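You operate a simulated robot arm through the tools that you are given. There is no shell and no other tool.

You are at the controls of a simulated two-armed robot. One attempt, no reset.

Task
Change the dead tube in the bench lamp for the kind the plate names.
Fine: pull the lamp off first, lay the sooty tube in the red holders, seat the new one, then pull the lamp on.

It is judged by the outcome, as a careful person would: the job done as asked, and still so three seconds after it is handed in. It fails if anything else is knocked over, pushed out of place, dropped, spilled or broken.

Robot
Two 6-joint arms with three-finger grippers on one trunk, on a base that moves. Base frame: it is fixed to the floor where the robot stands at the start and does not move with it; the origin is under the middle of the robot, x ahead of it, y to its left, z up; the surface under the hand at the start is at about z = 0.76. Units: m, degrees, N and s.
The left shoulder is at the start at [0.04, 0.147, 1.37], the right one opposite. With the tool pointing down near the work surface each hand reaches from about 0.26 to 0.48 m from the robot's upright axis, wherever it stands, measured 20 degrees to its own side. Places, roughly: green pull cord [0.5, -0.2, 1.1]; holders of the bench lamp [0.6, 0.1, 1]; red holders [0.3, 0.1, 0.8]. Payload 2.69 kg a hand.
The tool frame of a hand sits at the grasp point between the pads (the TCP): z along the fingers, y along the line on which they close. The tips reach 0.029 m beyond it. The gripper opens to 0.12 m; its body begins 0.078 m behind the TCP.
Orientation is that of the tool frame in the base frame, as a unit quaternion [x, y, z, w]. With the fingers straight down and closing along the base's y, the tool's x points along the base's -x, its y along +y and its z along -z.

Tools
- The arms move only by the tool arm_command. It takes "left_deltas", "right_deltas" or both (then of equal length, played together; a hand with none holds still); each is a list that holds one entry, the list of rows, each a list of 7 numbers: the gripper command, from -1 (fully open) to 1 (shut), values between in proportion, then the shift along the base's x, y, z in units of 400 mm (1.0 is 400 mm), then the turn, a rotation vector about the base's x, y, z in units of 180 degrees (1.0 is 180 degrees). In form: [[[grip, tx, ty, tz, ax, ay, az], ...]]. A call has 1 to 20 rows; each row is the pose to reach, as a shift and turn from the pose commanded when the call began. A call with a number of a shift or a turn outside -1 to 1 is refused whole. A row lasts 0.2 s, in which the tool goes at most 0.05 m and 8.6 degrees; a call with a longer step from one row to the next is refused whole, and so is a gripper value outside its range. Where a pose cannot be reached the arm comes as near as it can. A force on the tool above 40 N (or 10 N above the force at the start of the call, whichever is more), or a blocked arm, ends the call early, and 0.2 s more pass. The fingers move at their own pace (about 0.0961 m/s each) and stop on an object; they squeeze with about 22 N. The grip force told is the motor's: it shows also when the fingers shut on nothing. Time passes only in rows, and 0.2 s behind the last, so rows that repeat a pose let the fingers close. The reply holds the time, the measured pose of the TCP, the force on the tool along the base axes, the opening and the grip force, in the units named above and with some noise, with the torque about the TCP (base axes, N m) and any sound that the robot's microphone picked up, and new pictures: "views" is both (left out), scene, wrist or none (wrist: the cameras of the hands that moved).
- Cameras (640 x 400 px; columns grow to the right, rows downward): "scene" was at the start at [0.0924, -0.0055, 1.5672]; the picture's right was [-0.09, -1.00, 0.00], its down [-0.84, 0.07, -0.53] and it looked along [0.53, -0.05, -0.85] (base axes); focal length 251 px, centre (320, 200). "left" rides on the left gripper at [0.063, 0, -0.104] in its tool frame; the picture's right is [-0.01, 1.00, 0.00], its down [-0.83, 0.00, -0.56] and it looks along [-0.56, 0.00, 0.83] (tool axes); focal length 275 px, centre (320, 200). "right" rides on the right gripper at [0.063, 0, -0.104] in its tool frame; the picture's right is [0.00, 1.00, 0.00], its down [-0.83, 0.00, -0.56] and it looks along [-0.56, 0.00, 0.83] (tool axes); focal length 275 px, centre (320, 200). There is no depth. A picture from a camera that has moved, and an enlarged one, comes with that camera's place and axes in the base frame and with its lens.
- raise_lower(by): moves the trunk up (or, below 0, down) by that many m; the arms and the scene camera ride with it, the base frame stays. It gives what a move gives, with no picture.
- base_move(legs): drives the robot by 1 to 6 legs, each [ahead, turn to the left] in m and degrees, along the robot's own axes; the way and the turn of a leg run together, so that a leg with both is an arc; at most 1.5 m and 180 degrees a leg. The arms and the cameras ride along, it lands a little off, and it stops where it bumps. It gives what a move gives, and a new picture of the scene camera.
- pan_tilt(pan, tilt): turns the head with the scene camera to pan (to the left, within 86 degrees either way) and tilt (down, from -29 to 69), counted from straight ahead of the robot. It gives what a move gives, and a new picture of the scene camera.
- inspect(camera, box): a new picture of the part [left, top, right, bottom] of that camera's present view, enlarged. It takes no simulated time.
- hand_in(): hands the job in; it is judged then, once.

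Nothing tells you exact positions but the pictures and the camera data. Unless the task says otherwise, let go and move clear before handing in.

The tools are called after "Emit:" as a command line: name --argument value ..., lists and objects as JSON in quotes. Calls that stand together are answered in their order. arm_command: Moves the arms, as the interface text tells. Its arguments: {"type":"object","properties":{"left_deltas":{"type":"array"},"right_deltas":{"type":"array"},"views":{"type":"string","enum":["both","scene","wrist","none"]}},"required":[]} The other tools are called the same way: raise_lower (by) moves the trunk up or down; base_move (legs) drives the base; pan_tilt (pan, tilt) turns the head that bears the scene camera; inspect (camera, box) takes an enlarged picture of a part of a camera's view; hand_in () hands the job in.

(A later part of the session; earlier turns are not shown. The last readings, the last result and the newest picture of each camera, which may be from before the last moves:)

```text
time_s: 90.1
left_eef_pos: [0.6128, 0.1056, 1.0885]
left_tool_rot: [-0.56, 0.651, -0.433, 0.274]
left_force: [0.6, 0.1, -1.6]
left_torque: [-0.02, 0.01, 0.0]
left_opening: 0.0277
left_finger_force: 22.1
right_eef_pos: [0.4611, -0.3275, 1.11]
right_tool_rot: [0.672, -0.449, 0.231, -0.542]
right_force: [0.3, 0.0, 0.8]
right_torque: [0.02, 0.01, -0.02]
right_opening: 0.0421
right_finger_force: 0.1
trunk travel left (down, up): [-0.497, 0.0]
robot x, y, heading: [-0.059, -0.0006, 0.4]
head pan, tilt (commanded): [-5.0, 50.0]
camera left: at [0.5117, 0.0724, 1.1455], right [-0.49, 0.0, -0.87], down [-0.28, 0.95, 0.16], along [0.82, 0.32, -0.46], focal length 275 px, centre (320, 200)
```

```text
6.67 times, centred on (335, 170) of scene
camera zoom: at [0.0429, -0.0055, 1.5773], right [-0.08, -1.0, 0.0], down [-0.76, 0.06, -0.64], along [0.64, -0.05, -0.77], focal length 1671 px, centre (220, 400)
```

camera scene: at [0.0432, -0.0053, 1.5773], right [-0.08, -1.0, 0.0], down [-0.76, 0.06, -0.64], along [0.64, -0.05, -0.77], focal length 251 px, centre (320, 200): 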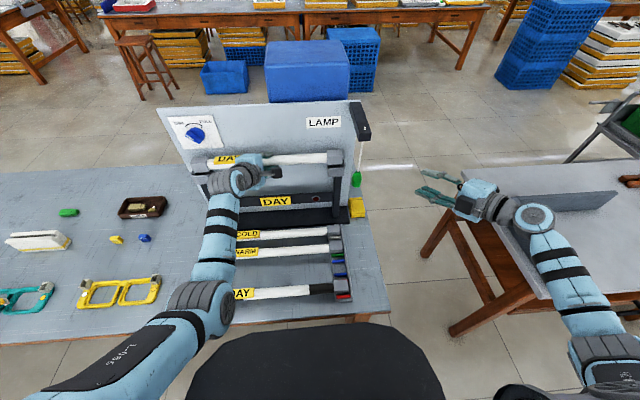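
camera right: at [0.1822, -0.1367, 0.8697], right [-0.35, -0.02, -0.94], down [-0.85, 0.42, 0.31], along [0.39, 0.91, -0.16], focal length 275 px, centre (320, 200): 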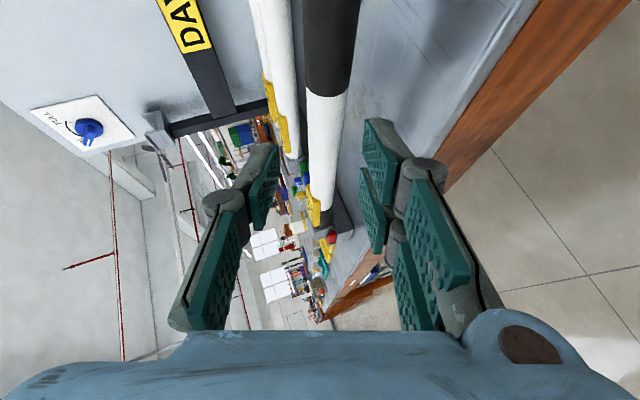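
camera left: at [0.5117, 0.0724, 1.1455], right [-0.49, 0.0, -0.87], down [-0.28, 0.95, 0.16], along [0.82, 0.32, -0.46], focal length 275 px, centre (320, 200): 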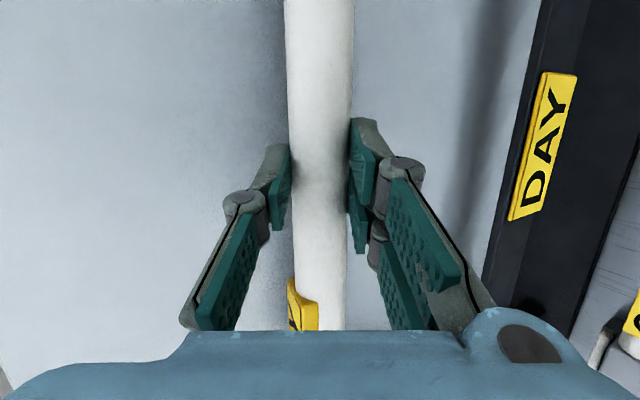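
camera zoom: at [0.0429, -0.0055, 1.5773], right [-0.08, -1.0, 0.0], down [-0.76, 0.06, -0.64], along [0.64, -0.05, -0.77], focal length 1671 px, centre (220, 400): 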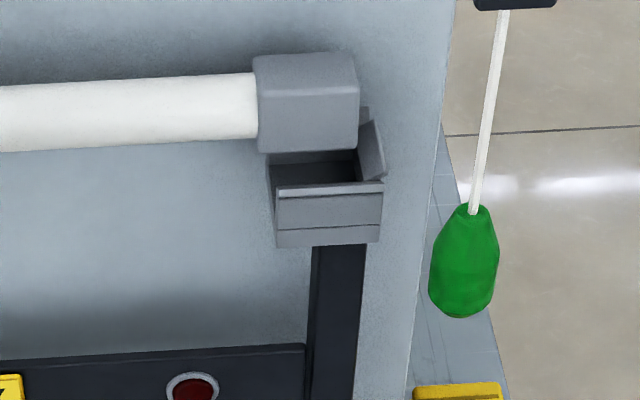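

Now the tube looks a few millimetres too far. I will split the difference, moving back 3 mm, and lower again.

Emit:
arm_command --left_deltas '[[[1, -0.008, 0, 0, 0, 0, 0], [1, -0.008, 0, -0.015, 0, 0, 0], [1, -0.008, 0, -0.03, 0, 0, 0], [1, -0.008, 0, -0.04, 0, 0, 0], [1, -0.008, 0, -0.04, 0, 0, 0]]]' --views "wrist"

Emit:
inspect --camera "scene" --box '[170, 140, 240, 200]'

Emit:
inspect --camera "scene" --box '[300, 140, 370, 200]'

```text
time_s: 91.3
left_eef_pos: [0.6097, 0.1041, 1.0732]
left_tool_rot: [-0.56, 0.652, -0.431, 0.274]
left_force: [-4.2, -0.8, -1.5]
left_torque: [-0.07, 0.17, -0.33]
left_opening: 0.0274
left_finger_force: 21.8
right_eef_pos: [0.461, -0.328, 1.1096]
right_tool_rot: [0.672, -0.449, 0.232, -0.542]
right_force: [0.5, -0.4, 0.3]
right_torque: [0.02, -0.02, 0.0]
right_opening: 0.0421
right_finger_force: 0.1
trunk travel left (down, up): [-0.497, 0.0]
robot x, y, heading: [-0.0591, -0.0034, 0.2]
head pan, tilt (commanded): [-5.0, 50.0]
camera left: at [0.5081, 0.071, 1.1297], right [-0.49, 0.0, -0.87], down [-0.28, 0.95, 0.16], along [0.82, 0.32, -0.46], focal length 275 px, centre (320, 200)
```

left: 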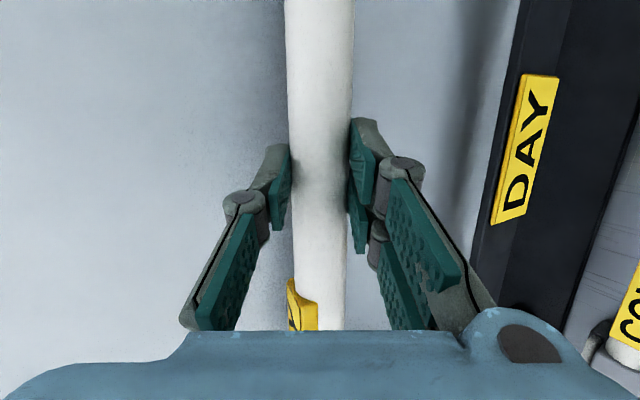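

```text
6.67 times, centred on (205, 170) of scene
camera zoom: at [0.0418, -0.0058, 1.5773], right [-0.08, -1.0, 0.0], down [-0.76, 0.06, -0.64], along [0.64, -0.05, -0.77], focal length 1671 px, centre (1087, 400)
```

zoom: 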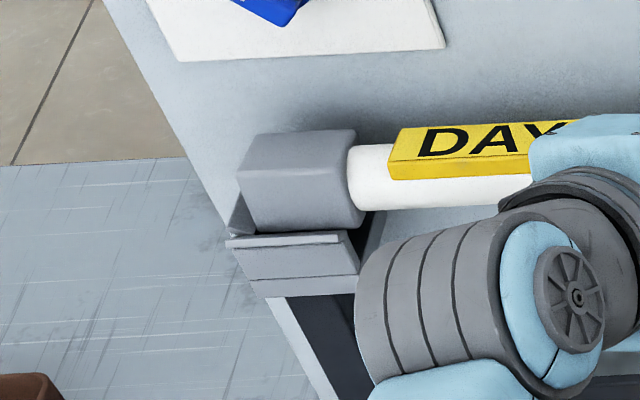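

```text
6.67 times, centred on (335, 170) of scene
camera zoom: at [0.0418, -0.0058, 1.5773], right [-0.08, -1.0, 0.0], down [-0.76, 0.06, -0.64], along [0.64, -0.05, -0.77], focal length 1671 px, centre (220, 400)
```

zoom: 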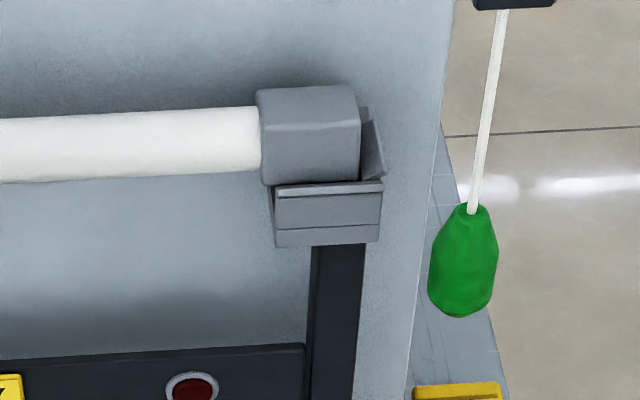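

The caps are just entering the boxes, with a light touch of about 4 N on the back wall at the right end. I will ease back 1.5 mm with a tiny yaw and continue down.

Emit:
arm_command --left_deltas '[[[1, -0.003, 0, 0, 0, 0, -0.001], [1, -0.004, 0, -0.008, 0, 0, -0.0015], [1, -0.004, 0, -0.016, 0, 0, -0.0015], [1, -0.004, 0, -0.022, 0, 0, -0.0015], [1, -0.004, 0, -0.022, 0, 0, -0.0015]]]' --views "none"

Emit:
inspect --camera "scene" --box '[170, 140, 240, 200]'

Emit:
inspect --camera "scene" --box '[300, 140, 370, 200]'

```text
time_s: 92.5
left_eef_pos: [0.6085, 0.1043, 1.0648]
left_tool_rot: [-0.558, 0.653, -0.433, 0.273]
left_force: [-0.6, -1.9, -0.1]
left_torque: [0.16, -0.01, 0.11]
left_opening: 0.0276
left_finger_force: 21.8
right_eef_pos: [0.4616, -0.3276, 1.1086]
right_tool_rot: [0.673, -0.448, 0.231, -0.541]
right_force: [0.6, -0.1, 0.3]
right_torque: [-0.02, 0.03, 0.0]
right_opening: 0.0418
right_finger_force: 0.1
trunk travel left (down, up): [-0.497, 0.0]
robot x, y, heading: [-0.0555, -0.0005, 0.4]
head pan, tilt (commanded): [-5.0, 50.0]
```

```text
6.67 times, centred on (205, 170) of scene
camera zoom: at [0.0428, -0.0062, 1.5773], right [-0.08, -1.0, 0.0], down [-0.76, 0.06, -0.64], along [0.64, -0.05, -0.77], focal length 1671 px, centre (1087, 400)
```

zoom: 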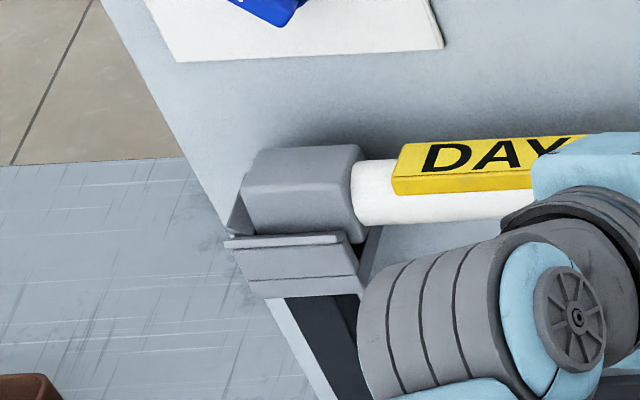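

```text
6.67 times, centred on (335, 170) of scene
camera zoom: at [0.0428, -0.0062, 1.5773], right [-0.08, -1.0, 0.0], down [-0.76, 0.06, -0.64], along [0.64, -0.05, -0.77], focal length 1671 px, centre (220, 400)
```

zoom: 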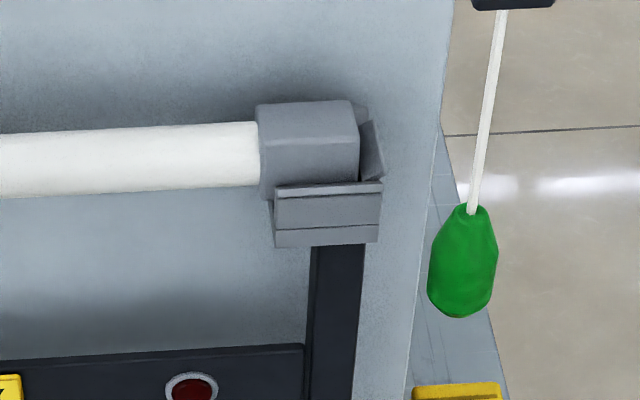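

The caps are sliding into both boxes with almost no force. I will nudge 2 mm right and lower the last 9 mm.

Emit:
arm_command --left_deltas '[[[1, 0, -0.003, -0.004, 0, 0, 0], [1, 0, -0.005, -0.01, 0, 0, 0], [1, 0, -0.005, -0.016, 0, 0, 0], [1, 0, -0.005, -0.021, 0, 0, 0], [1, 0, -0.005, -0.021, 0, 0, 0]]]' --views "none"

Emit:
inspect --camera "scene" --box '[170, 140, 240, 200]'

Emit:
inspect --camera "scene" --box '[300, 140, 370, 200]'

```text
time_s: 93.7
left_eef_pos: [0.6078, 0.1036, 1.0575]
left_tool_rot: [-0.557, 0.652, -0.435, 0.274]
left_force: [3.0, 2.5, 12.6]
left_torque: [0.04, -0.59, 0.2]
left_opening: 0.0274
left_finger_force: 21.8
right_eef_pos: [0.4607, -0.3268, 1.1097]
right_tool_rot: [0.671, -0.448, 0.233, -0.542]
right_force: [-0.9, -0.1, 0.5]
right_torque: [-0.01, -0.02, 0.03]
right_opening: 0.0422
right_finger_force: 0.1
trunk travel left (down, up): [-0.497, 0.0]
robot x, y, heading: [-0.0565, -0.0027, 0.2]
head pan, tilt (commanded): [-5.0, 50.0]
```

```text
6.67 times, centred on (205, 170) of scene
camera zoom: at [0.0406, -0.0054, 1.5775], right [-0.08, -1.0, 0.0], down [-0.76, 0.06, -0.64], along [0.64, -0.05, -0.77], focal length 1671 px, centre (1087, 400)
```

zoom: 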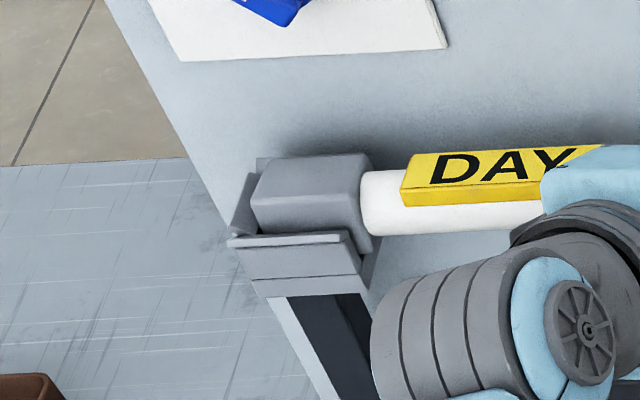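

```text
6.67 times, centred on (335, 170) of scene
camera zoom: at [0.0406, -0.0054, 1.5775], right [-0.08, -1.0, 0.0], down [-0.76, 0.06, -0.64], along [0.64, -0.05, -0.77], focal length 1671 px, centre (220, 400)
```

zoom: 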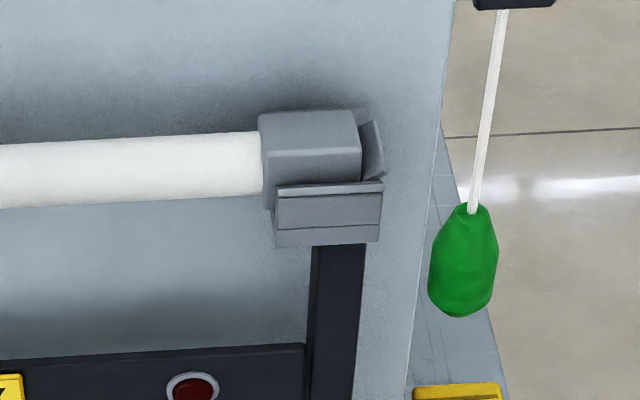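

The tube has bottomed out evenly on both ends, with about 12 N upward and no left–right torque. Its height matches where the old tube sat. I will open the left hand slightly.

Emit:
arm_command --left_deltas '[[[0.6, 0, 0, 0, 0, 0, 0], [0.45, 0, 0, 0, 0, 0, 0], [0.35, 0, 0, 0, 0, 0, 0], [0.35, 0, 0, 0, 0, 0, 0]]]' --views "both"

Emit:
inspect --camera "scene" --box '[170, 140, 240, 200]'

Emit:
inspect --camera "scene" --box '[300, 140, 370, 200]'

```text
time_s: 94.7
left_eef_pos: [0.6074, 0.1021, 1.0571]
left_tool_rot: [-0.558, 0.652, -0.434, 0.273]
left_force: [0.1, -0.4, 0.6]
left_torque: [-0.04, -0.05, 0.03]
left_opening: 0.039
left_finger_force: 0.0
right_eef_pos: [0.4608, -0.3264, 1.1098]
right_tool_rot: [0.672, -0.449, 0.231, -0.542]
right_force: [-0.7, 0.2, 1.5]
right_torque: [0.0, 0.03, 0.01]
right_opening: 0.0421
right_finger_force: 0.0
trunk travel left (down, up): [-0.497, 0.0]
robot x, y, heading: [-0.0587, -0.0012, 0.5]
head pan, tilt (commanded): [-5.0, 50.0]
camera scene: at [0.0423, -0.0055, 1.5773], right [-0.08, -1.0, 0.0], down [-0.76, 0.06, -0.64], along [0.64, -0.05, -0.77], focal length 251 px, centre (320, 200)
camera left: at [0.5064, 0.0703, 1.1134], right [-0.49, 0.01, -0.87], down [-0.28, 0.95, 0.16], along [0.83, 0.32, -0.46], focal length 275 px, centre (320, 200)
```

scene: 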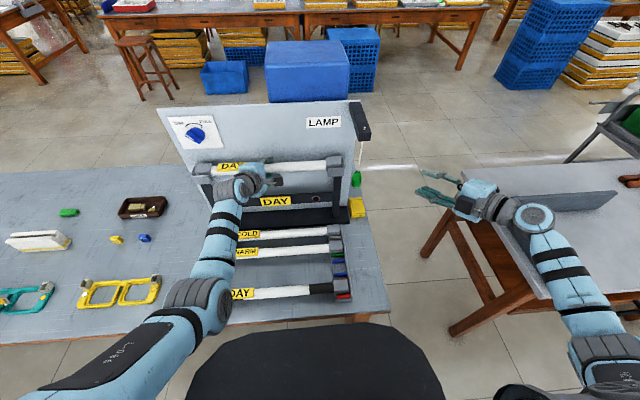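
left: 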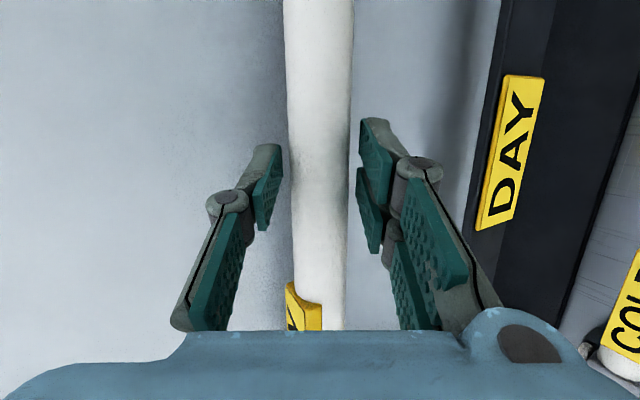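

```text
6.67 times, centred on (205, 170) of scene
camera zoom: at [0.0423, -0.0055, 1.5773], right [-0.08, -1.0, 0.0], down [-0.76, 0.06, -0.64], along [0.64, -0.05, -0.77], focal length 1671 px, centre (1087, 400)
```

zoom: 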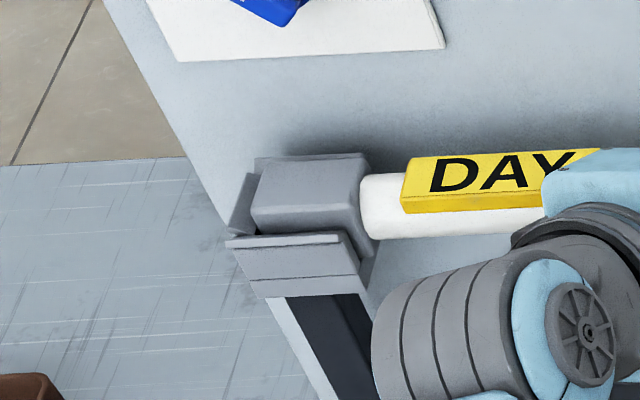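

```text
6.67 times, centred on (335, 170) of scene
camera zoom: at [0.0423, -0.0055, 1.5773], right [-0.08, -1.0, 0.0], down [-0.76, 0.06, -0.64], along [0.64, -0.05, -0.77], focal length 1671 px, centre (220, 400)
```

zoom: 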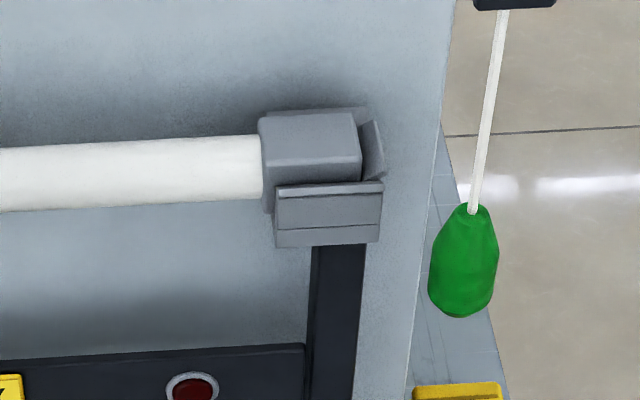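

The tube settled fully into both boxes, and the back walls now show behind the caps. I will withdraw the left hand straight back along its fingers.

Emit:
arm_command --left_deltas '[[[0.35, -0.04, 0, 0.0225, 0, 0, 0], [0.35, -0.08, 0, 0.045, 0, 0, 0], [0.35, -0.14, 0, 0.079, 0, 0, 0], [0.35, -0.21, 0.03, 0.11, 0, 0, 0]]]' --views "both"

Emit:
inspect --camera "scene" --box '[150, 100, 390, 260]'

```text
time_s: 95.7
left_eef_pos: [0.5227, 0.1138, 1.1]
left_tool_rot: [-0.558, 0.653, -0.434, 0.273]
left_force: [-0.5, 0.5, -0.1]
left_torque: [-0.01, -0.01, 0.01]
left_opening: 0.0391
left_finger_force: 0.1
right_eef_pos: [0.461, -0.3258, 1.11]
right_tool_rot: [0.672, -0.448, 0.231, -0.542]
right_force: [0.0, 0.2, 0.0]
right_torque: [-0.02, 0.0, -0.03]
right_opening: 0.042
right_finger_force: 0.0
trunk travel left (down, up): [-0.497, 0.0]
robot x, y, heading: [-0.0586, 0.0008, 0.5]
head pan, tilt (commanded): [-5.0, 50.0]
camera scene: at [0.0413, -0.0051, 1.5774], right [-0.08, -1.0, 0.0], down [-0.76, 0.06, -0.64], along [0.64, -0.05, -0.77], focal length 251 px, centre (320, 200)
camera left: at [0.4211, 0.0817, 1.1562], right [-0.49, 0.0, -0.87], down [-0.28, 0.95, 0.16], along [0.83, 0.32, -0.46], focal length 275 px, centre (320, 200)
```

scene: 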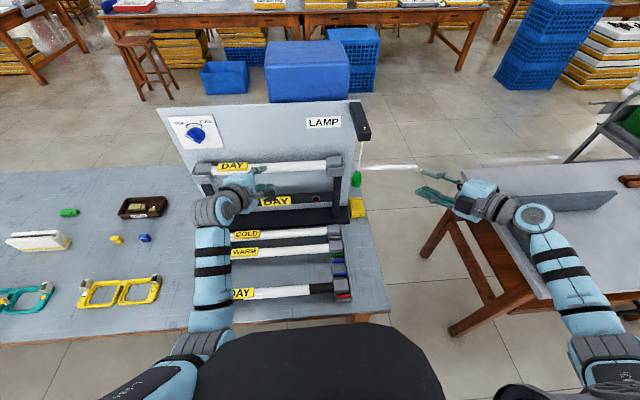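
left: 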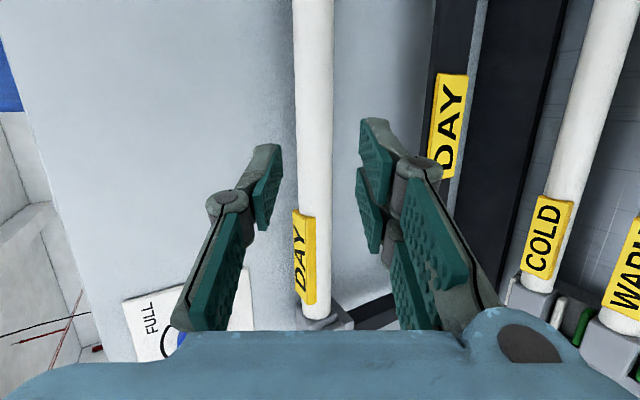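

```text
2.50 times, centred on (270, 180) of scene
camera zoom: at [0.0413, -0.0051, 1.5774], right [-0.08, -1.0, 0.0], down [-0.76, 0.06, -0.64], along [0.64, -0.05, -0.77], focal length 627 px, centre (445, 250)
```

zoom: 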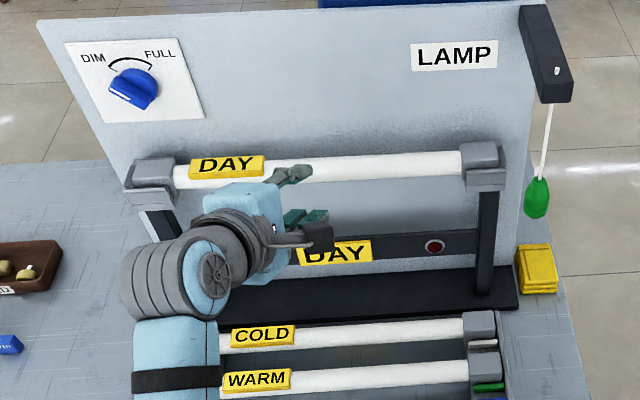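

The new DAY tube is seated with its label up. Next I will move the left arm aside, back the base up a little, and turn the right hand back to its cord-pulling pose.

Emit:
arm_command --left_deltas '[[[0.35, -0.06, 0.06, 0, 0, 0, 0], [0.35, -0.12, 0.15, 0, 0, 0, 0], [0.35, -0.17, 0.25, 0, 0, 0, 0], [0.35, -0.22, 0.35, 0, 0, 0, 0], [0.35, -0.27, 0.45, 0, 0, 0, 0], [0.35, -0.3, 0.55, 0, 0, 0, 0], [0.35, -0.3, 0.65, 0, 0, 0, 0], [0.35, -0.3, 0.75, 0, 0, 0, 0]]]' --views "scene"

Emit:
base_move --legs '[[-0.065, 0]]'

Emit:
inspect --camera "scene" --box '[160, 90, 370, 230]'

```text
time_s: 97.5
left_eef_pos: [0.4041, 0.4142, 1.1012]
left_tool_rot: [-0.558, 0.652, -0.433, 0.274]
left_force: [0.1, 0.3, 0.4]
left_torque: [0.03, -0.02, 0.0]
left_opening: 0.0387
left_finger_force: 0.1
right_eef_pos: [0.4626, -0.327, 1.1099]
right_tool_rot: [0.673, -0.448, 0.231, -0.541]
right_force: [-0.3, 0.1, 0.8]
right_torque: [-0.02, 0.04, 0.0]
right_opening: 0.0419
right_finger_force: 0.0
trunk travel left (down, up): [-0.497, 0.0]
robot x, y, heading: [-0.0573, 0.0018, 0.6]
head pan, tilt (commanded): [-5.0, 50.0]
camera scene: at [0.0429, -0.0042, 1.5773], right [-0.08, -1.0, 0.0], down [-0.76, 0.06, -0.64], along [0.64, -0.05, -0.77], focal length 251 px, centre (320, 200)
```

scene: 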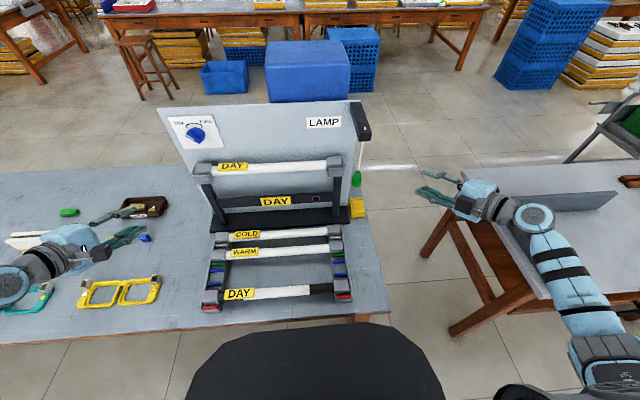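

```text
time_s: 98.5
left_eef_pos: [0.3472, 0.4139, 1.0964]
left_tool_rot: [-0.56, 0.654, -0.431, 0.27]
left_force: [1.1, 0.1, -0.8]
left_torque: [0.03, 0.02, -0.02]
left_opening: 0.0391
left_finger_force: 0.2
right_eef_pos: [0.4046, -0.3265, 1.1035]
right_tool_rot: [0.674, -0.45, 0.228, -0.54]
right_force: [0.6, 0.0, 0.3]
right_torque: [0.01, 0.01, 0.07]
right_opening: 0.0418
right_finger_force: 0.0
trunk travel left (down, up): [-0.497, 0.0]
robot x, y, heading: [-0.1237, -0.0, 0.7]
head pan, tilt (commanded): [-5.0, 50.0]
camera scene: at [-0.0092, -0.0057, 1.5763], right [-0.08, -1.0, 0.0], down [-0.77, 0.06, -0.64], along [0.63, -0.05, -0.77], focal length 251 px, centre (320, 200)
```

scene: 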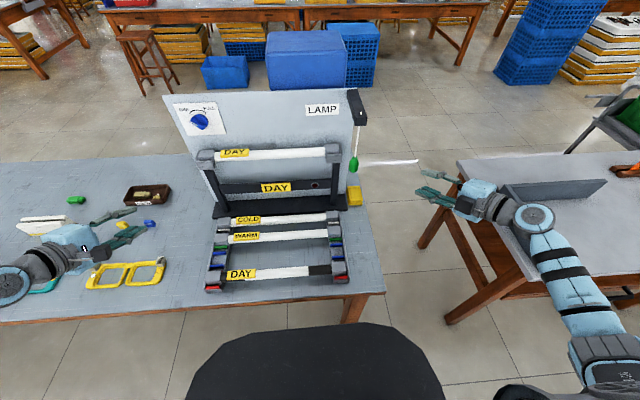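

```text
2.86 times, centred on (265, 160) of scene
camera zoom: at [-0.0092, -0.0057, 1.5763], right [-0.08, -1.0, 0.0], down [-0.77, 0.06, -0.64], along [0.63, -0.05, -0.77], focal length 716 px, centre (477, 314)
```

zoom: 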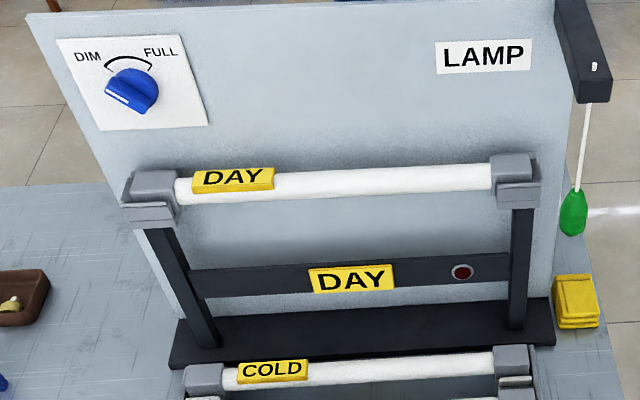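

Everything is in place. I will rotate the right hand back to the pose used for the first cord pull, staying clear of the cord.

Emit:
arm_command --right_deltas '[[[0.2, 0, 0, -0.006, 0.0343, 0.011, -0.0248], [0.1, 0, 0, -0.012, 0.0687, 0.022, -0.0495], [0, 0, 0, -0.02, 0.103, 0.033, -0.0743], [-0.1, 0, 0, -0.03, 0.1373, 0.044, -0.0991], [-0.2, 0, 0, -0.04, 0.1716, 0.055, -0.1238], [-0.3, 0, 0, -0.05, 0.206, 0.066, -0.1486], [-0.33, 0, 0, -0.06, 0.2403, 0.077, -0.1734], [-0.33, 0, 0, -0.07, 0.2746, 0.088, -0.1981], [-0.33, 0, 0, -0.08, 0.3089, 0.099, -0.2229], [-0.33, 0, 0, -0.09, 0.3433, 0.11, -0.2477], [-0.33, 0, 0, -0.095, 0.3776, 0.121, -0.2724], [-0.33, 0, 0, -0.1, 0.4119, 0.132, -0.2972], [-0.33, 0, 0, -0.1, 0.4119, 0.132, -0.2972]]]' --views "both"

```text
time_s: 101.3
left_eef_pos: [0.3384, 0.4129, 1.1012]
left_tool_rot: [-0.559, 0.652, -0.434, 0.273]
left_force: [0.9, 0.0, 0.0]
left_torque: [-0.02, -0.02, 0.01]
left_opening: 0.0391
left_finger_force: 0.1
right_eef_pos: [0.3968, -0.3277, 1.0699]
right_tool_rot: [-0.001, 0.817, 0.0, 0.577]
right_force: [-0.7, -0.2, 0.6]
right_torque: [0.0, 0.0, 0.0]
right_opening: 0.0799
right_finger_force: 0.1
trunk travel left (down, up): [-0.497, 0.0]
robot x, y, heading: [-0.126, 0.0018, 0.5]
head pan, tilt (commanded): [-5.0, 50.0]
camera scene: at [-0.0231, -0.0056, 1.5773], right [-0.08, -1.0, 0.0], down [-0.76, 0.06, -0.64], along [0.64, -0.05, -0.77], focal length 251 px, centre (320, 200)
camera right: at [0.2764, -0.3292, 1.0459], right [0.0, 1.0, 0.0], down [-0.24, 0.0, 0.97], along [0.97, 0.0, 0.24], focal length 275 px, centre (320, 200)
```

scene: 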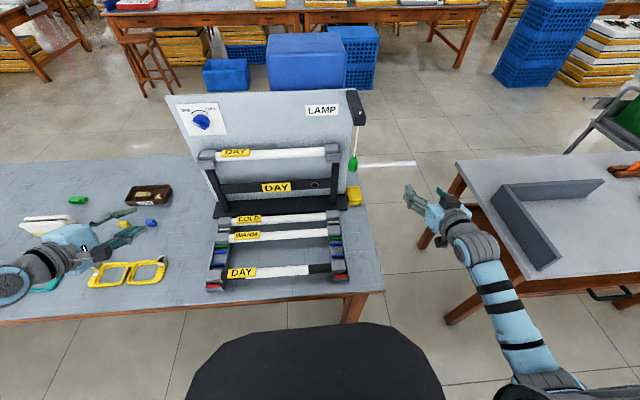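
right: 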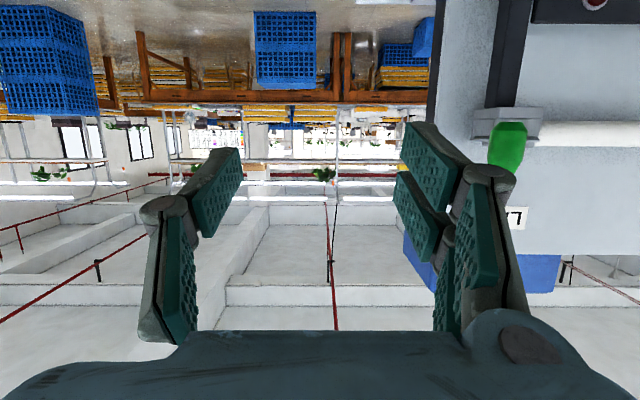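

The right hand is back in the forward-pointing pose. I will line it up with the knob, stopping about 9 cm short as before.

Emit:
arm_command --right_deltas '[[[-0.33, 0.03, 0.09, -0.005, 0, 0, 0], [-0.33, 0.06, 0.18, -0.01, 0, 0, 0], [-0.33, 0.09, 0.27, -0.015, 0, 0, 0], [-0.33, 0.12, 0.36, -0.016, 0, 0, 0], [-0.33, 0.13, 0.44, -0.016, 0, 0, 0], [-0.33, 0.13, 0.44, -0.016, 0, 0, 0]]]' --views "wrist"

```text
time_s: 102.7
left_eef_pos: [0.3381, 0.4132, 1.0996]
left_tool_rot: [-0.559, 0.652, -0.434, 0.273]
left_force: [-0.2, 0.6, 0.4]
left_torque: [0.0, 0.0, -0.02]
left_opening: 0.039
left_finger_force: 0.0
right_eef_pos: [0.4477, -0.1499, 1.0656]
right_tool_rot: [-0.002, 0.818, 0.001, 0.576]
right_force: [0.4, -0.5, -0.5]
right_torque: [-0.02, 0.01, 0.03]
right_opening: 0.0798
right_finger_force: 0.1
trunk travel left (down, up): [-0.497, 0.0]
robot x, y, heading: [-0.1247, 0.0005, 0.3]
head pan, tilt (commanded): [-5.0, 50.0]
camera right: at [0.328, -0.152, 1.0419], right [0.0, 1.0, -0.01], down [-0.25, 0.0, 0.97], along [0.97, 0.0, 0.25], focal length 275 px, centre (320, 200)
```

right: 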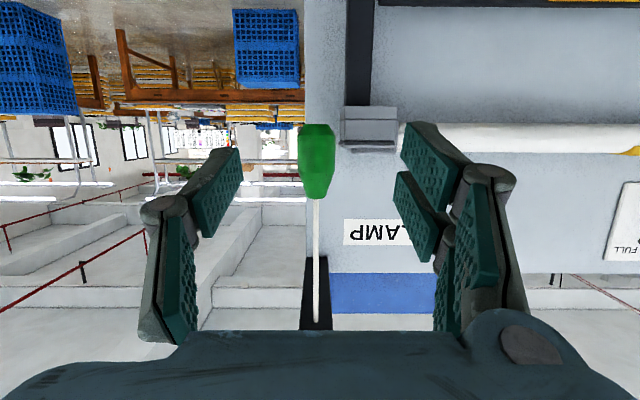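

The view is identical to the first approach. I will go forward 9 cm and close on the knob.

Emit:
arm_command --right_deltas '[[[-0.33, 0.08, -0.002, 0, 0, 0, 0], [-0.33, 0.16, -0.003, 0, 0, 0, 0], [-0.33, 0.228, -0.003, 0, 0, 0, 0], [-0.33, 0.228, -0.003, 0, 0, 0, 0], [0.2, 0.228, -0.003, 0, 0, 0, 0], [0.6, 0.228, -0.003, 0, 0, 0, 0], [1, 0.228, -0.003, 0, 0, 0, 0], [1, 0.228, -0.003, 0, 0, 0, 0]]]' --views "both"

```text
time_s: 104.5
left_eef_pos: [0.3374, 0.4139, 1.1008]
left_tool_rot: [-0.558, 0.653, -0.433, 0.273]
left_force: [-0.4, 0.2, 0.9]
left_torque: [-0.02, 0.01, 0.0]
left_opening: 0.0391
left_finger_force: 0.2
right_eef_pos: [0.5407, -0.1524, 1.0641]
right_tool_rot: [-0.001, 0.817, 0.0, 0.576]
right_force: [0.4, -1.6, 0.9]
right_torque: [0.41, -0.04, 0.0]
right_opening: 0.0268
right_finger_force: 45.3
trunk travel left (down, up): [-0.497, 0.0]
robot x, y, heading: [-0.1231, -0.0004, 0.5]
head pan, tilt (commanded): [-5.0, 50.0]
camera scene: at [-0.0232, -0.0059, 1.5773], right [-0.08, -1.0, 0.0], down [-0.76, 0.06, -0.64], along [0.64, -0.05, -0.77], focal length 251 px, centre (320, 200)
camera right: at [0.4194, -0.1543, 1.0409], right [0.0, 1.0, 0.0], down [-0.25, 0.0, 0.97], along [0.97, 0.0, 0.25], focal length 275 px, centre (320, 200)
```

scene: 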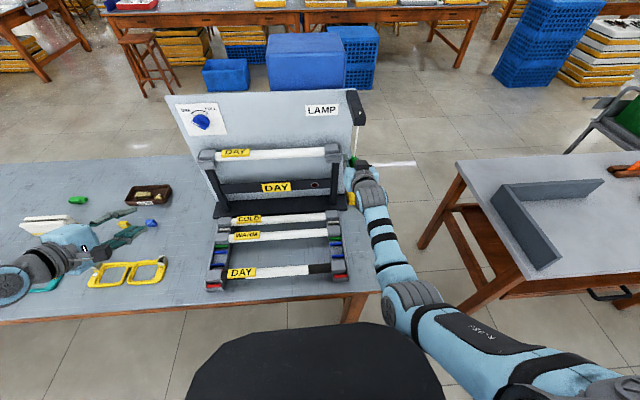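
right: 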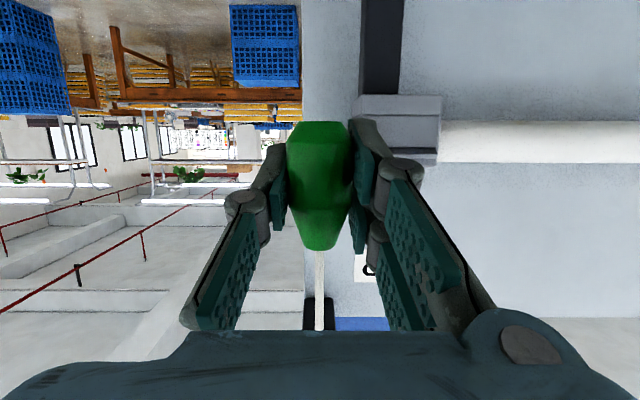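

The knob is gripped, and the new tube shows at the same height as the old one did. I will pull down 2 cm and watch the lamp.

Emit:
arm_command --right_deltas '[[[1, 0, 0, -0.0125, 0, 0, 0], [1, 0, 0, -0.025, 0, 0, 0], [1, 0, 0, -0.0375, 0, 0, 0], [1, 0, 0, -0.05, 0, 0, 0]]]' --views "both"

Emit:
inspect --camera "scene" --box '[160, 90, 370, 230]'

```text
time_s: 105.5
left_eef_pos: [0.3381, 0.4137, 1.1014]
left_tool_rot: [-0.559, 0.652, -0.434, 0.274]
left_force: [1.3, 1.2, -0.6]
left_torque: [-0.01, -0.01, -0.01]
left_opening: 0.0389
left_finger_force: 0.1
right_eef_pos: [0.5393, -0.1531, 1.0445]
right_tool_rot: [-0.001, 0.817, 0.0, 0.577]
right_force: [0.9, -0.4, 4.2]
right_torque: [0.39, 0.11, -0.04]
right_opening: 0.0262
right_finger_force: 44.9
trunk travel left (down, up): [-0.497, 0.0]
robot x, y, heading: [-0.1188, -0.0032, 0.7]
head pan, tilt (commanded): [-5.0, 50.0]
camera scene: at [-0.0233, -0.0053, 1.5773], right [-0.08, -1.0, 0.0], down [-0.76, 0.06, -0.64], along [0.64, -0.05, -0.77], focal length 251 px, centre (320, 200)
camera right: at [0.4194, -0.1544, 1.0206], right [0.0, 1.0, -0.01], down [-0.25, 0.0, 0.97], along [0.97, 0.0, 0.25], focal length 275 px, centre (320, 200)
```

scene: 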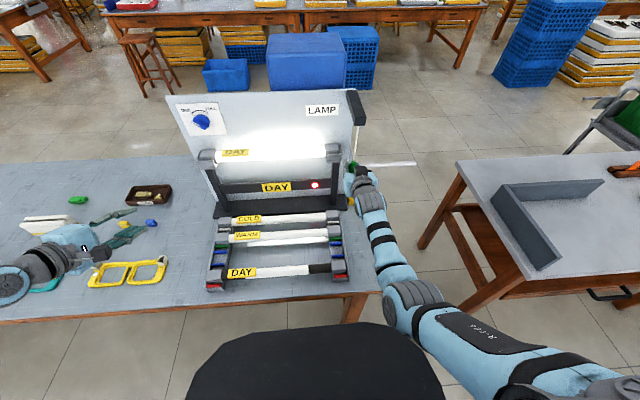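
right: 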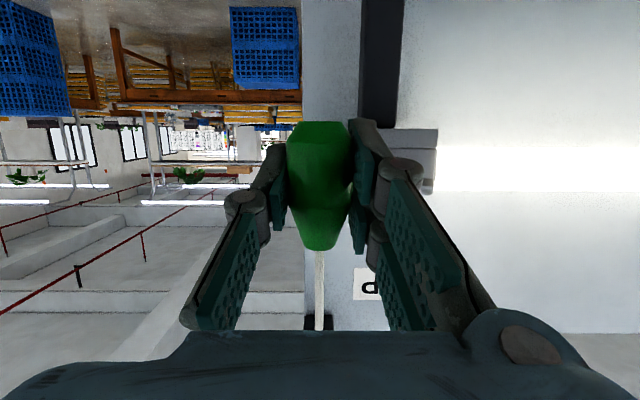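

```text
2.86 times, centred on (265, 160) of scene
camera zoom: at [-0.0233, -0.0053, 1.5773], right [-0.08, -1.0, 0.0], down [-0.76, 0.06, -0.64], along [0.64, -0.05, -0.77], focal length 716 px, centre (477, 314)
```

zoom: 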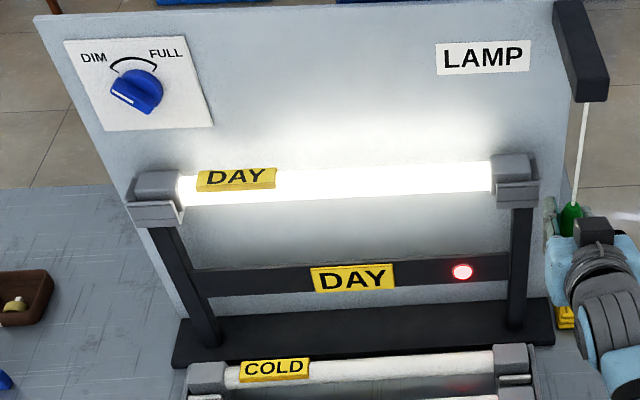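

The lamp lights up with the new tube and the indicator is on. I will let the cord back up gently, release it, and withdraw.

Emit:
arm_command --right_deltas '[[[1, 0, 0, 0.0125, 0, 0, 0], [1, 0, 0, 0.025, 0, 0, 0], [1, 0, 0, 0.0375, 0, 0, 0], [1, 0, 0, 0.05, 0, 0, 0], [1, 0, 0, 0.05, 0, 0, 0], [0.4, 0, 0, 0.05, 0, 0, 0], [0, 0, 0, 0.05, 0, 0, 0], [-0.33, 0, 0, 0.05, 0, 0, 0], [-0.33, 0, 0, 0.05, 0, 0, 0], [-0.33, -0.06, 0, 0.05, 0, 0, 0], [-0.33, -0.16, 0, 0.05, 0, 0, 0], [-0.33, -0.26, 0, 0.05, 0, 0, 0], [-0.33, -0.26, -0.1, 0.05, 0, 0, 0], [-0.33, -0.26, -0.2, 0.05, 0, 0, 0], [-0.33, -0.26, -0.3, 0.05, 0, 0, 0]]]' --views "both"

Emit:
inspect --camera "scene" --box '[160, 90, 370, 230]'

Emit:
inspect --camera "scene" --box '[180, 190, 380, 310]'

```text
time_s: 108.7
left_eef_pos: [0.3377, 0.4123, 1.1006]
left_tool_rot: [-0.559, 0.652, -0.433, 0.273]
left_force: [0.2, -0.2, -0.3]
left_torque: [0.03, 0.01, 0.0]
left_opening: 0.0389
left_finger_force: 0.1
right_eef_pos: [0.4351, -0.2734, 1.0642]
right_tool_rot: [0.0, 0.817, 0.001, 0.577]
right_force: [0.2, 0.6, -0.3]
right_torque: [-0.02, -0.03, 0.03]
right_opening: 0.0798
right_finger_force: 0.0
trunk travel left (down, up): [-0.497, 0.0]
robot x, y, heading: [-0.123, 0.0011, 0.5]
head pan, tilt (commanded): [-5.0, 50.0]
camera scene: at [-0.024, -0.0071, 1.5774], right [-0.08, -1.0, 0.0], down [-0.76, 0.06, -0.64], along [0.64, -0.05, -0.77], focal length 251 px, centre (320, 200)
camera right: at [0.3149, -0.2755, 1.0405], right [0.0, 1.0, 0.0], down [-0.25, 0.0, 0.97], along [0.97, 0.0, 0.25], focal length 275 px, centre (320, 200)
```

scene: 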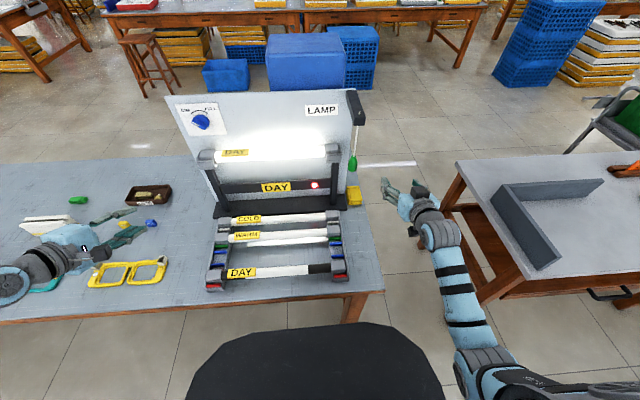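
right: 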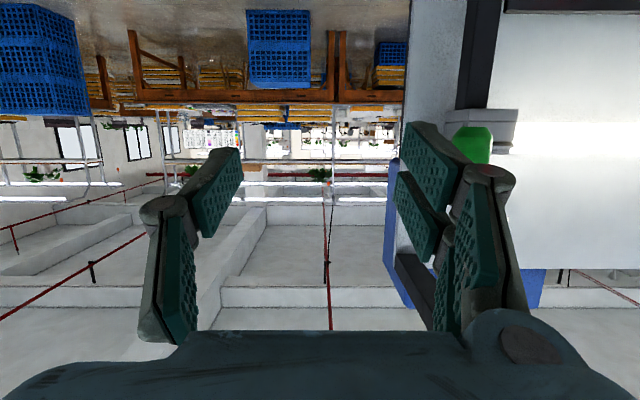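

```text
2.86 times, centred on (265, 160) of scene
camera zoom: at [-0.024, -0.0071, 1.5774], right [-0.08, -1.0, 0.0], down [-0.76, 0.06, -0.64], along [0.64, -0.05, -0.77], focal length 716 px, centre (477, 314)
```

zoom: 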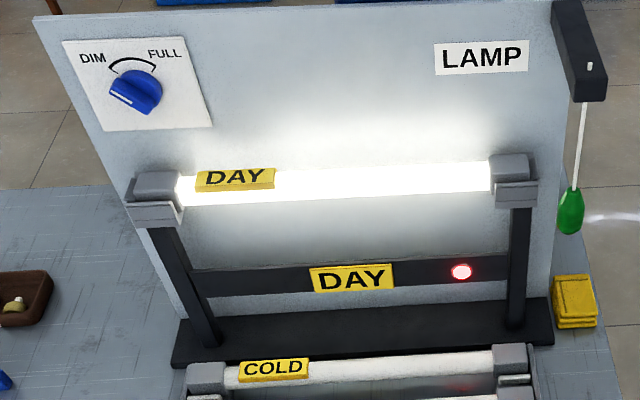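

```text
3.20 times, centred on (280, 250) of scene
camera zoom: at [-0.024, -0.0071, 1.5774], right [-0.08, -1.0, 0.0], down [-0.76, 0.06, -0.64], along [0.64, -0.05, -0.77], focal length 802 px, centre (448, 40)
```

zoom: 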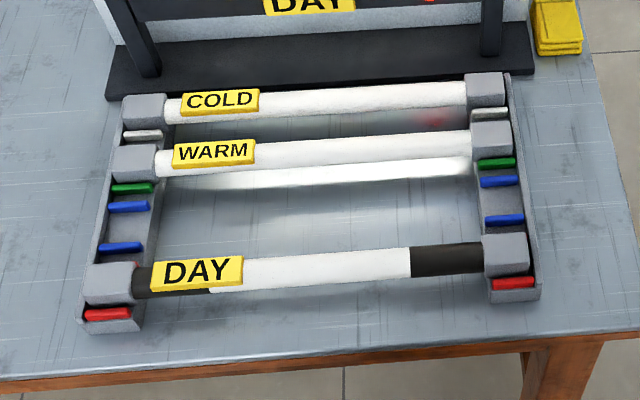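

The lamp is lit and the cord has been released. I will take a last close look at both ends of the sooty tube in the red holders.

Emit:
inspect --camera "scene" --box '[195, 245, 255, 305]'

Emit:
inspect --camera "scene" --box '[310, 235, 370, 295]'

Emit:
inspect --camera "scene" --box '[0, 180, 190, 310]'

```text
6.67 times, centred on (225, 275) of scene
camera zoom: at [-0.024, -0.0071, 1.5774], right [-0.08, -1.0, 0.0], down [-0.76, 0.06, -0.64], along [0.64, -0.05, -0.77], focal length 1671 px, centre (953, -300)
```

zoom: 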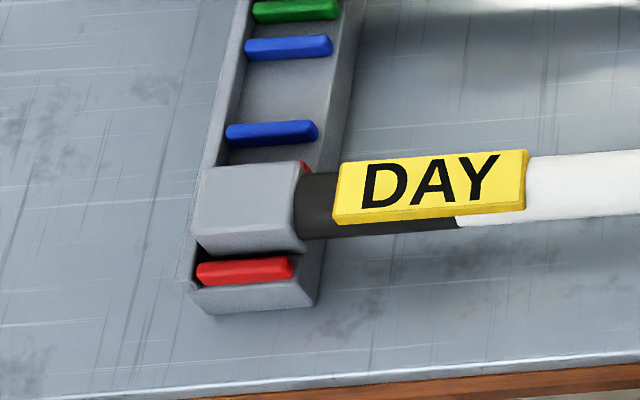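

```text
6.67 times, centred on (340, 265) of scene
camera zoom: at [-0.024, -0.0071, 1.5774], right [-0.08, -1.0, 0.0], down [-0.76, 0.06, -0.64], along [0.64, -0.05, -0.77], focal length 1671 px, centre (187, -233)
```

zoom: 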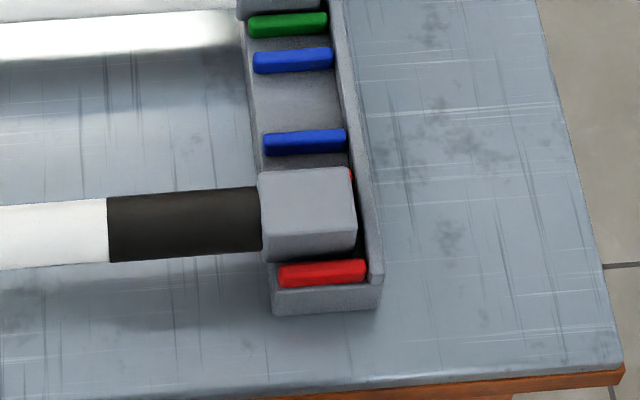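

```text
3.08 times, centred on (95, 245) of scene
camera zoom: at [-0.024, -0.0071, 1.5774], right [-0.08, -1.0, 0.0], down [-0.76, 0.06, -0.64], along [0.64, -0.05, -0.77], focal length 771 px, centre (1012, 62)
```

zoom: 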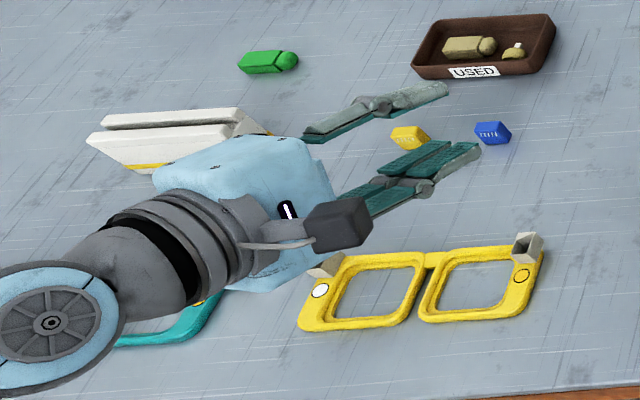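

I want to compare the sooty tube's ends with the seated WARM and COLD caps before handing in.

Emit:
inspect --camera "scene" --box '[205, 205, 245, 245]'

Emit:
inspect --camera "scene" --box '[200, 260, 240, 300]'

Emit:
inspect --camera "scene" --box '[325, 210, 365, 250]'

Emit:
inspect --camera "scene" --box '[325, 250, 365, 290]'

```text
10.00 times, centred on (225, 225) of scene
camera zoom: at [-0.024, -0.0071, 1.5774], right [-0.08, -1.0, 0.0], down [-0.76, 0.06, -0.64], along [0.64, -0.05, -0.77], focal length 2506 px, centre (1270, -50)
```

zoom: 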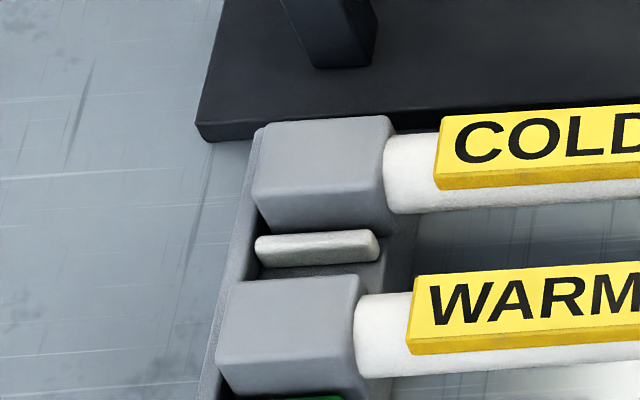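

```text
10.00 times, centred on (220, 280) of scene
camera zoom: at [-0.024, -0.0071, 1.5774], right [-0.08, -1.0, 0.0], down [-0.76, 0.06, -0.64], along [0.64, -0.05, -0.77], focal length 2506 px, centre (1320, -600)
```

zoom: 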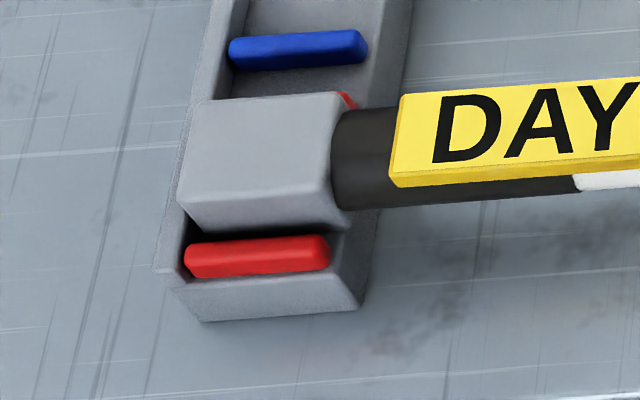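

```text
10.00 times, centred on (345, 230) of scene
camera zoom: at [-0.024, -0.0071, 1.5774], right [-0.08, -1.0, 0.0], down [-0.76, 0.06, -0.64], along [0.64, -0.05, -0.77], focal length 2506 px, centre (70, -100)
```

zoom: 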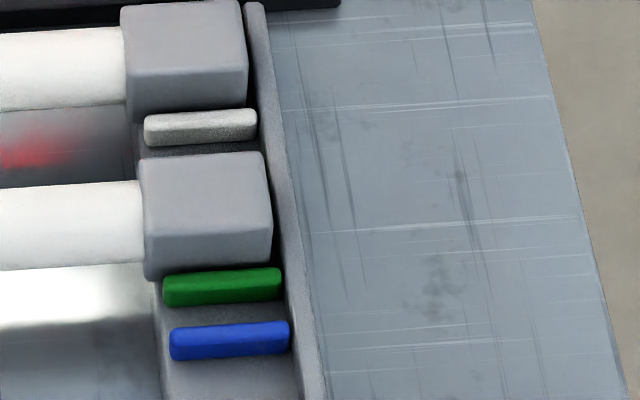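

```text
10.00 times, centred on (345, 270) of scene
camera zoom: at [-0.024, -0.0071, 1.5774], right [-0.08, -1.0, 0.0], down [-0.76, 0.06, -0.64], along [0.64, -0.05, -0.77], focal length 2506 px, centre (70, -500)
```

zoom: 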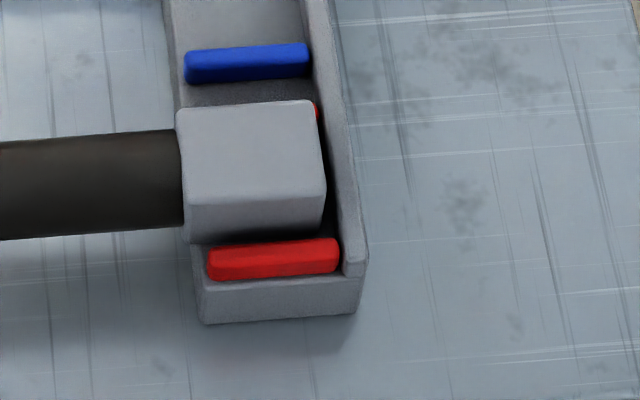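

The ends look consistent with the other seated caps. For certainty I will back away, which also clears the arms, and look from a lower angle.

Emit:
base_move --legs '[[-0.3, 0]]'

Emit:
raise_lower --by -0.35

Emit:
pan_tilt --pan -5 --tilt 30

```text
time_s: 110.8
left_eef_pos: [0.0424, 0.4109, 1.0997]
left_tool_rot: [-0.559, 0.653, -0.433, 0.272]
left_force: [-0.7, -0.7, -0.2]
left_torque: [-0.01, 0.01, 0.02]
left_opening: 0.039
left_finger_force: 0.1
right_eef_pos: [0.1394, -0.2745, 1.0624]
right_tool_rot: [-0.001, 0.818, 0.0, 0.575]
right_force: [0.2, -0.4, -0.4]
right_torque: [0.01, 0.01, -0.04]
right_opening: 0.0795
right_finger_force: 0.0
trunk travel left (down, up): [-0.497, 0.0]
robot x, y, heading: [-0.4189, -0.0026, 0.3]
head pan, tilt (commanded): [-5.0, 50.0]
camera scene: at [-0.3179, -0.008, 1.5771], right [-0.08, -1.0, 0.0], down [-0.77, 0.06, -0.64], along [0.64, -0.05, -0.77], focal length 251 px, centre (320, 200)
```

scene: 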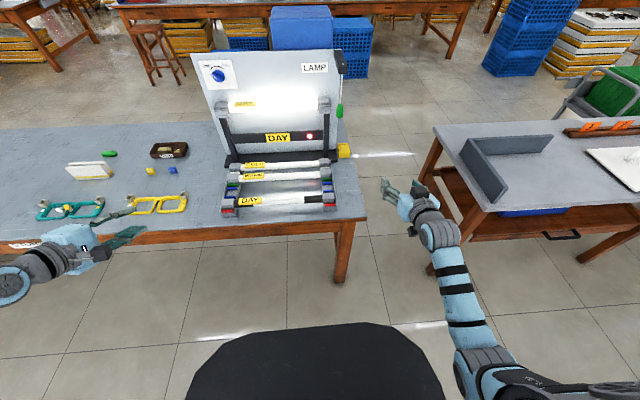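

```text
time_s: 114.2
left_eef_pos: [0.0392, 0.4111, 0.7506]
left_tool_rot: [-0.559, 0.651, -0.434, 0.274]
left_force: [-0.3, -0.1, -0.2]
left_torque: [0.0, 0.01, 0.02]
left_opening: 0.039
left_finger_force: 0.1
right_eef_pos: [0.1361, -0.2752, 0.7147]
right_tool_rot: [0.0, 0.817, 0.0, 0.576]
right_force: [0.4, -0.2, 0.5]
right_torque: [0.01, 0.01, 0.0]
right_opening: 0.0799
right_finger_force: 0.0
trunk travel left (down, up): [-0.147, 0.35]
robot x, y, heading: [-0.4225, -0.0056, 0.2]
head pan, tilt (commanded): [-5.0, 50.0]
```

```text
time_s: 115.0
left_eef_pos: [0.0396, 0.4116, 0.7515]
left_tool_rot: [-0.558, 0.652, -0.434, 0.274]
left_force: [-0.3, -0.4, 0.2]
left_torque: [0.01, 0.02, 0.02]
left_opening: 0.0388
left_finger_force: 0.0
right_eef_pos: [0.1379, -0.2741, 0.7142]
right_tool_rot: [0.0, 0.818, 0.0, 0.576]
right_force: [-0.2, 0.0, -0.4]
right_torque: [-0.03, 0.0, 0.06]
right_opening: 0.0802
right_finger_force: 0.0
trunk travel left (down, up): [-0.147, 0.35]
robot x, y, heading: [-0.4265, -0.0019, 0.8]
head pan, tilt (commanded): [-5.0, 30.0]
camera scene: at [-0.3084, -0.0091, 1.2577], right [-0.08, -1.0, 0.0], down [-0.5, 0.04, -0.87], along [0.86, -0.07, -0.5], focal length 251 px, centre (320, 200)
```

scene: 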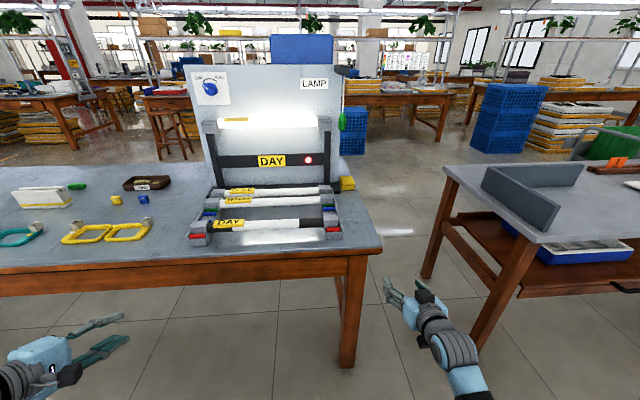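

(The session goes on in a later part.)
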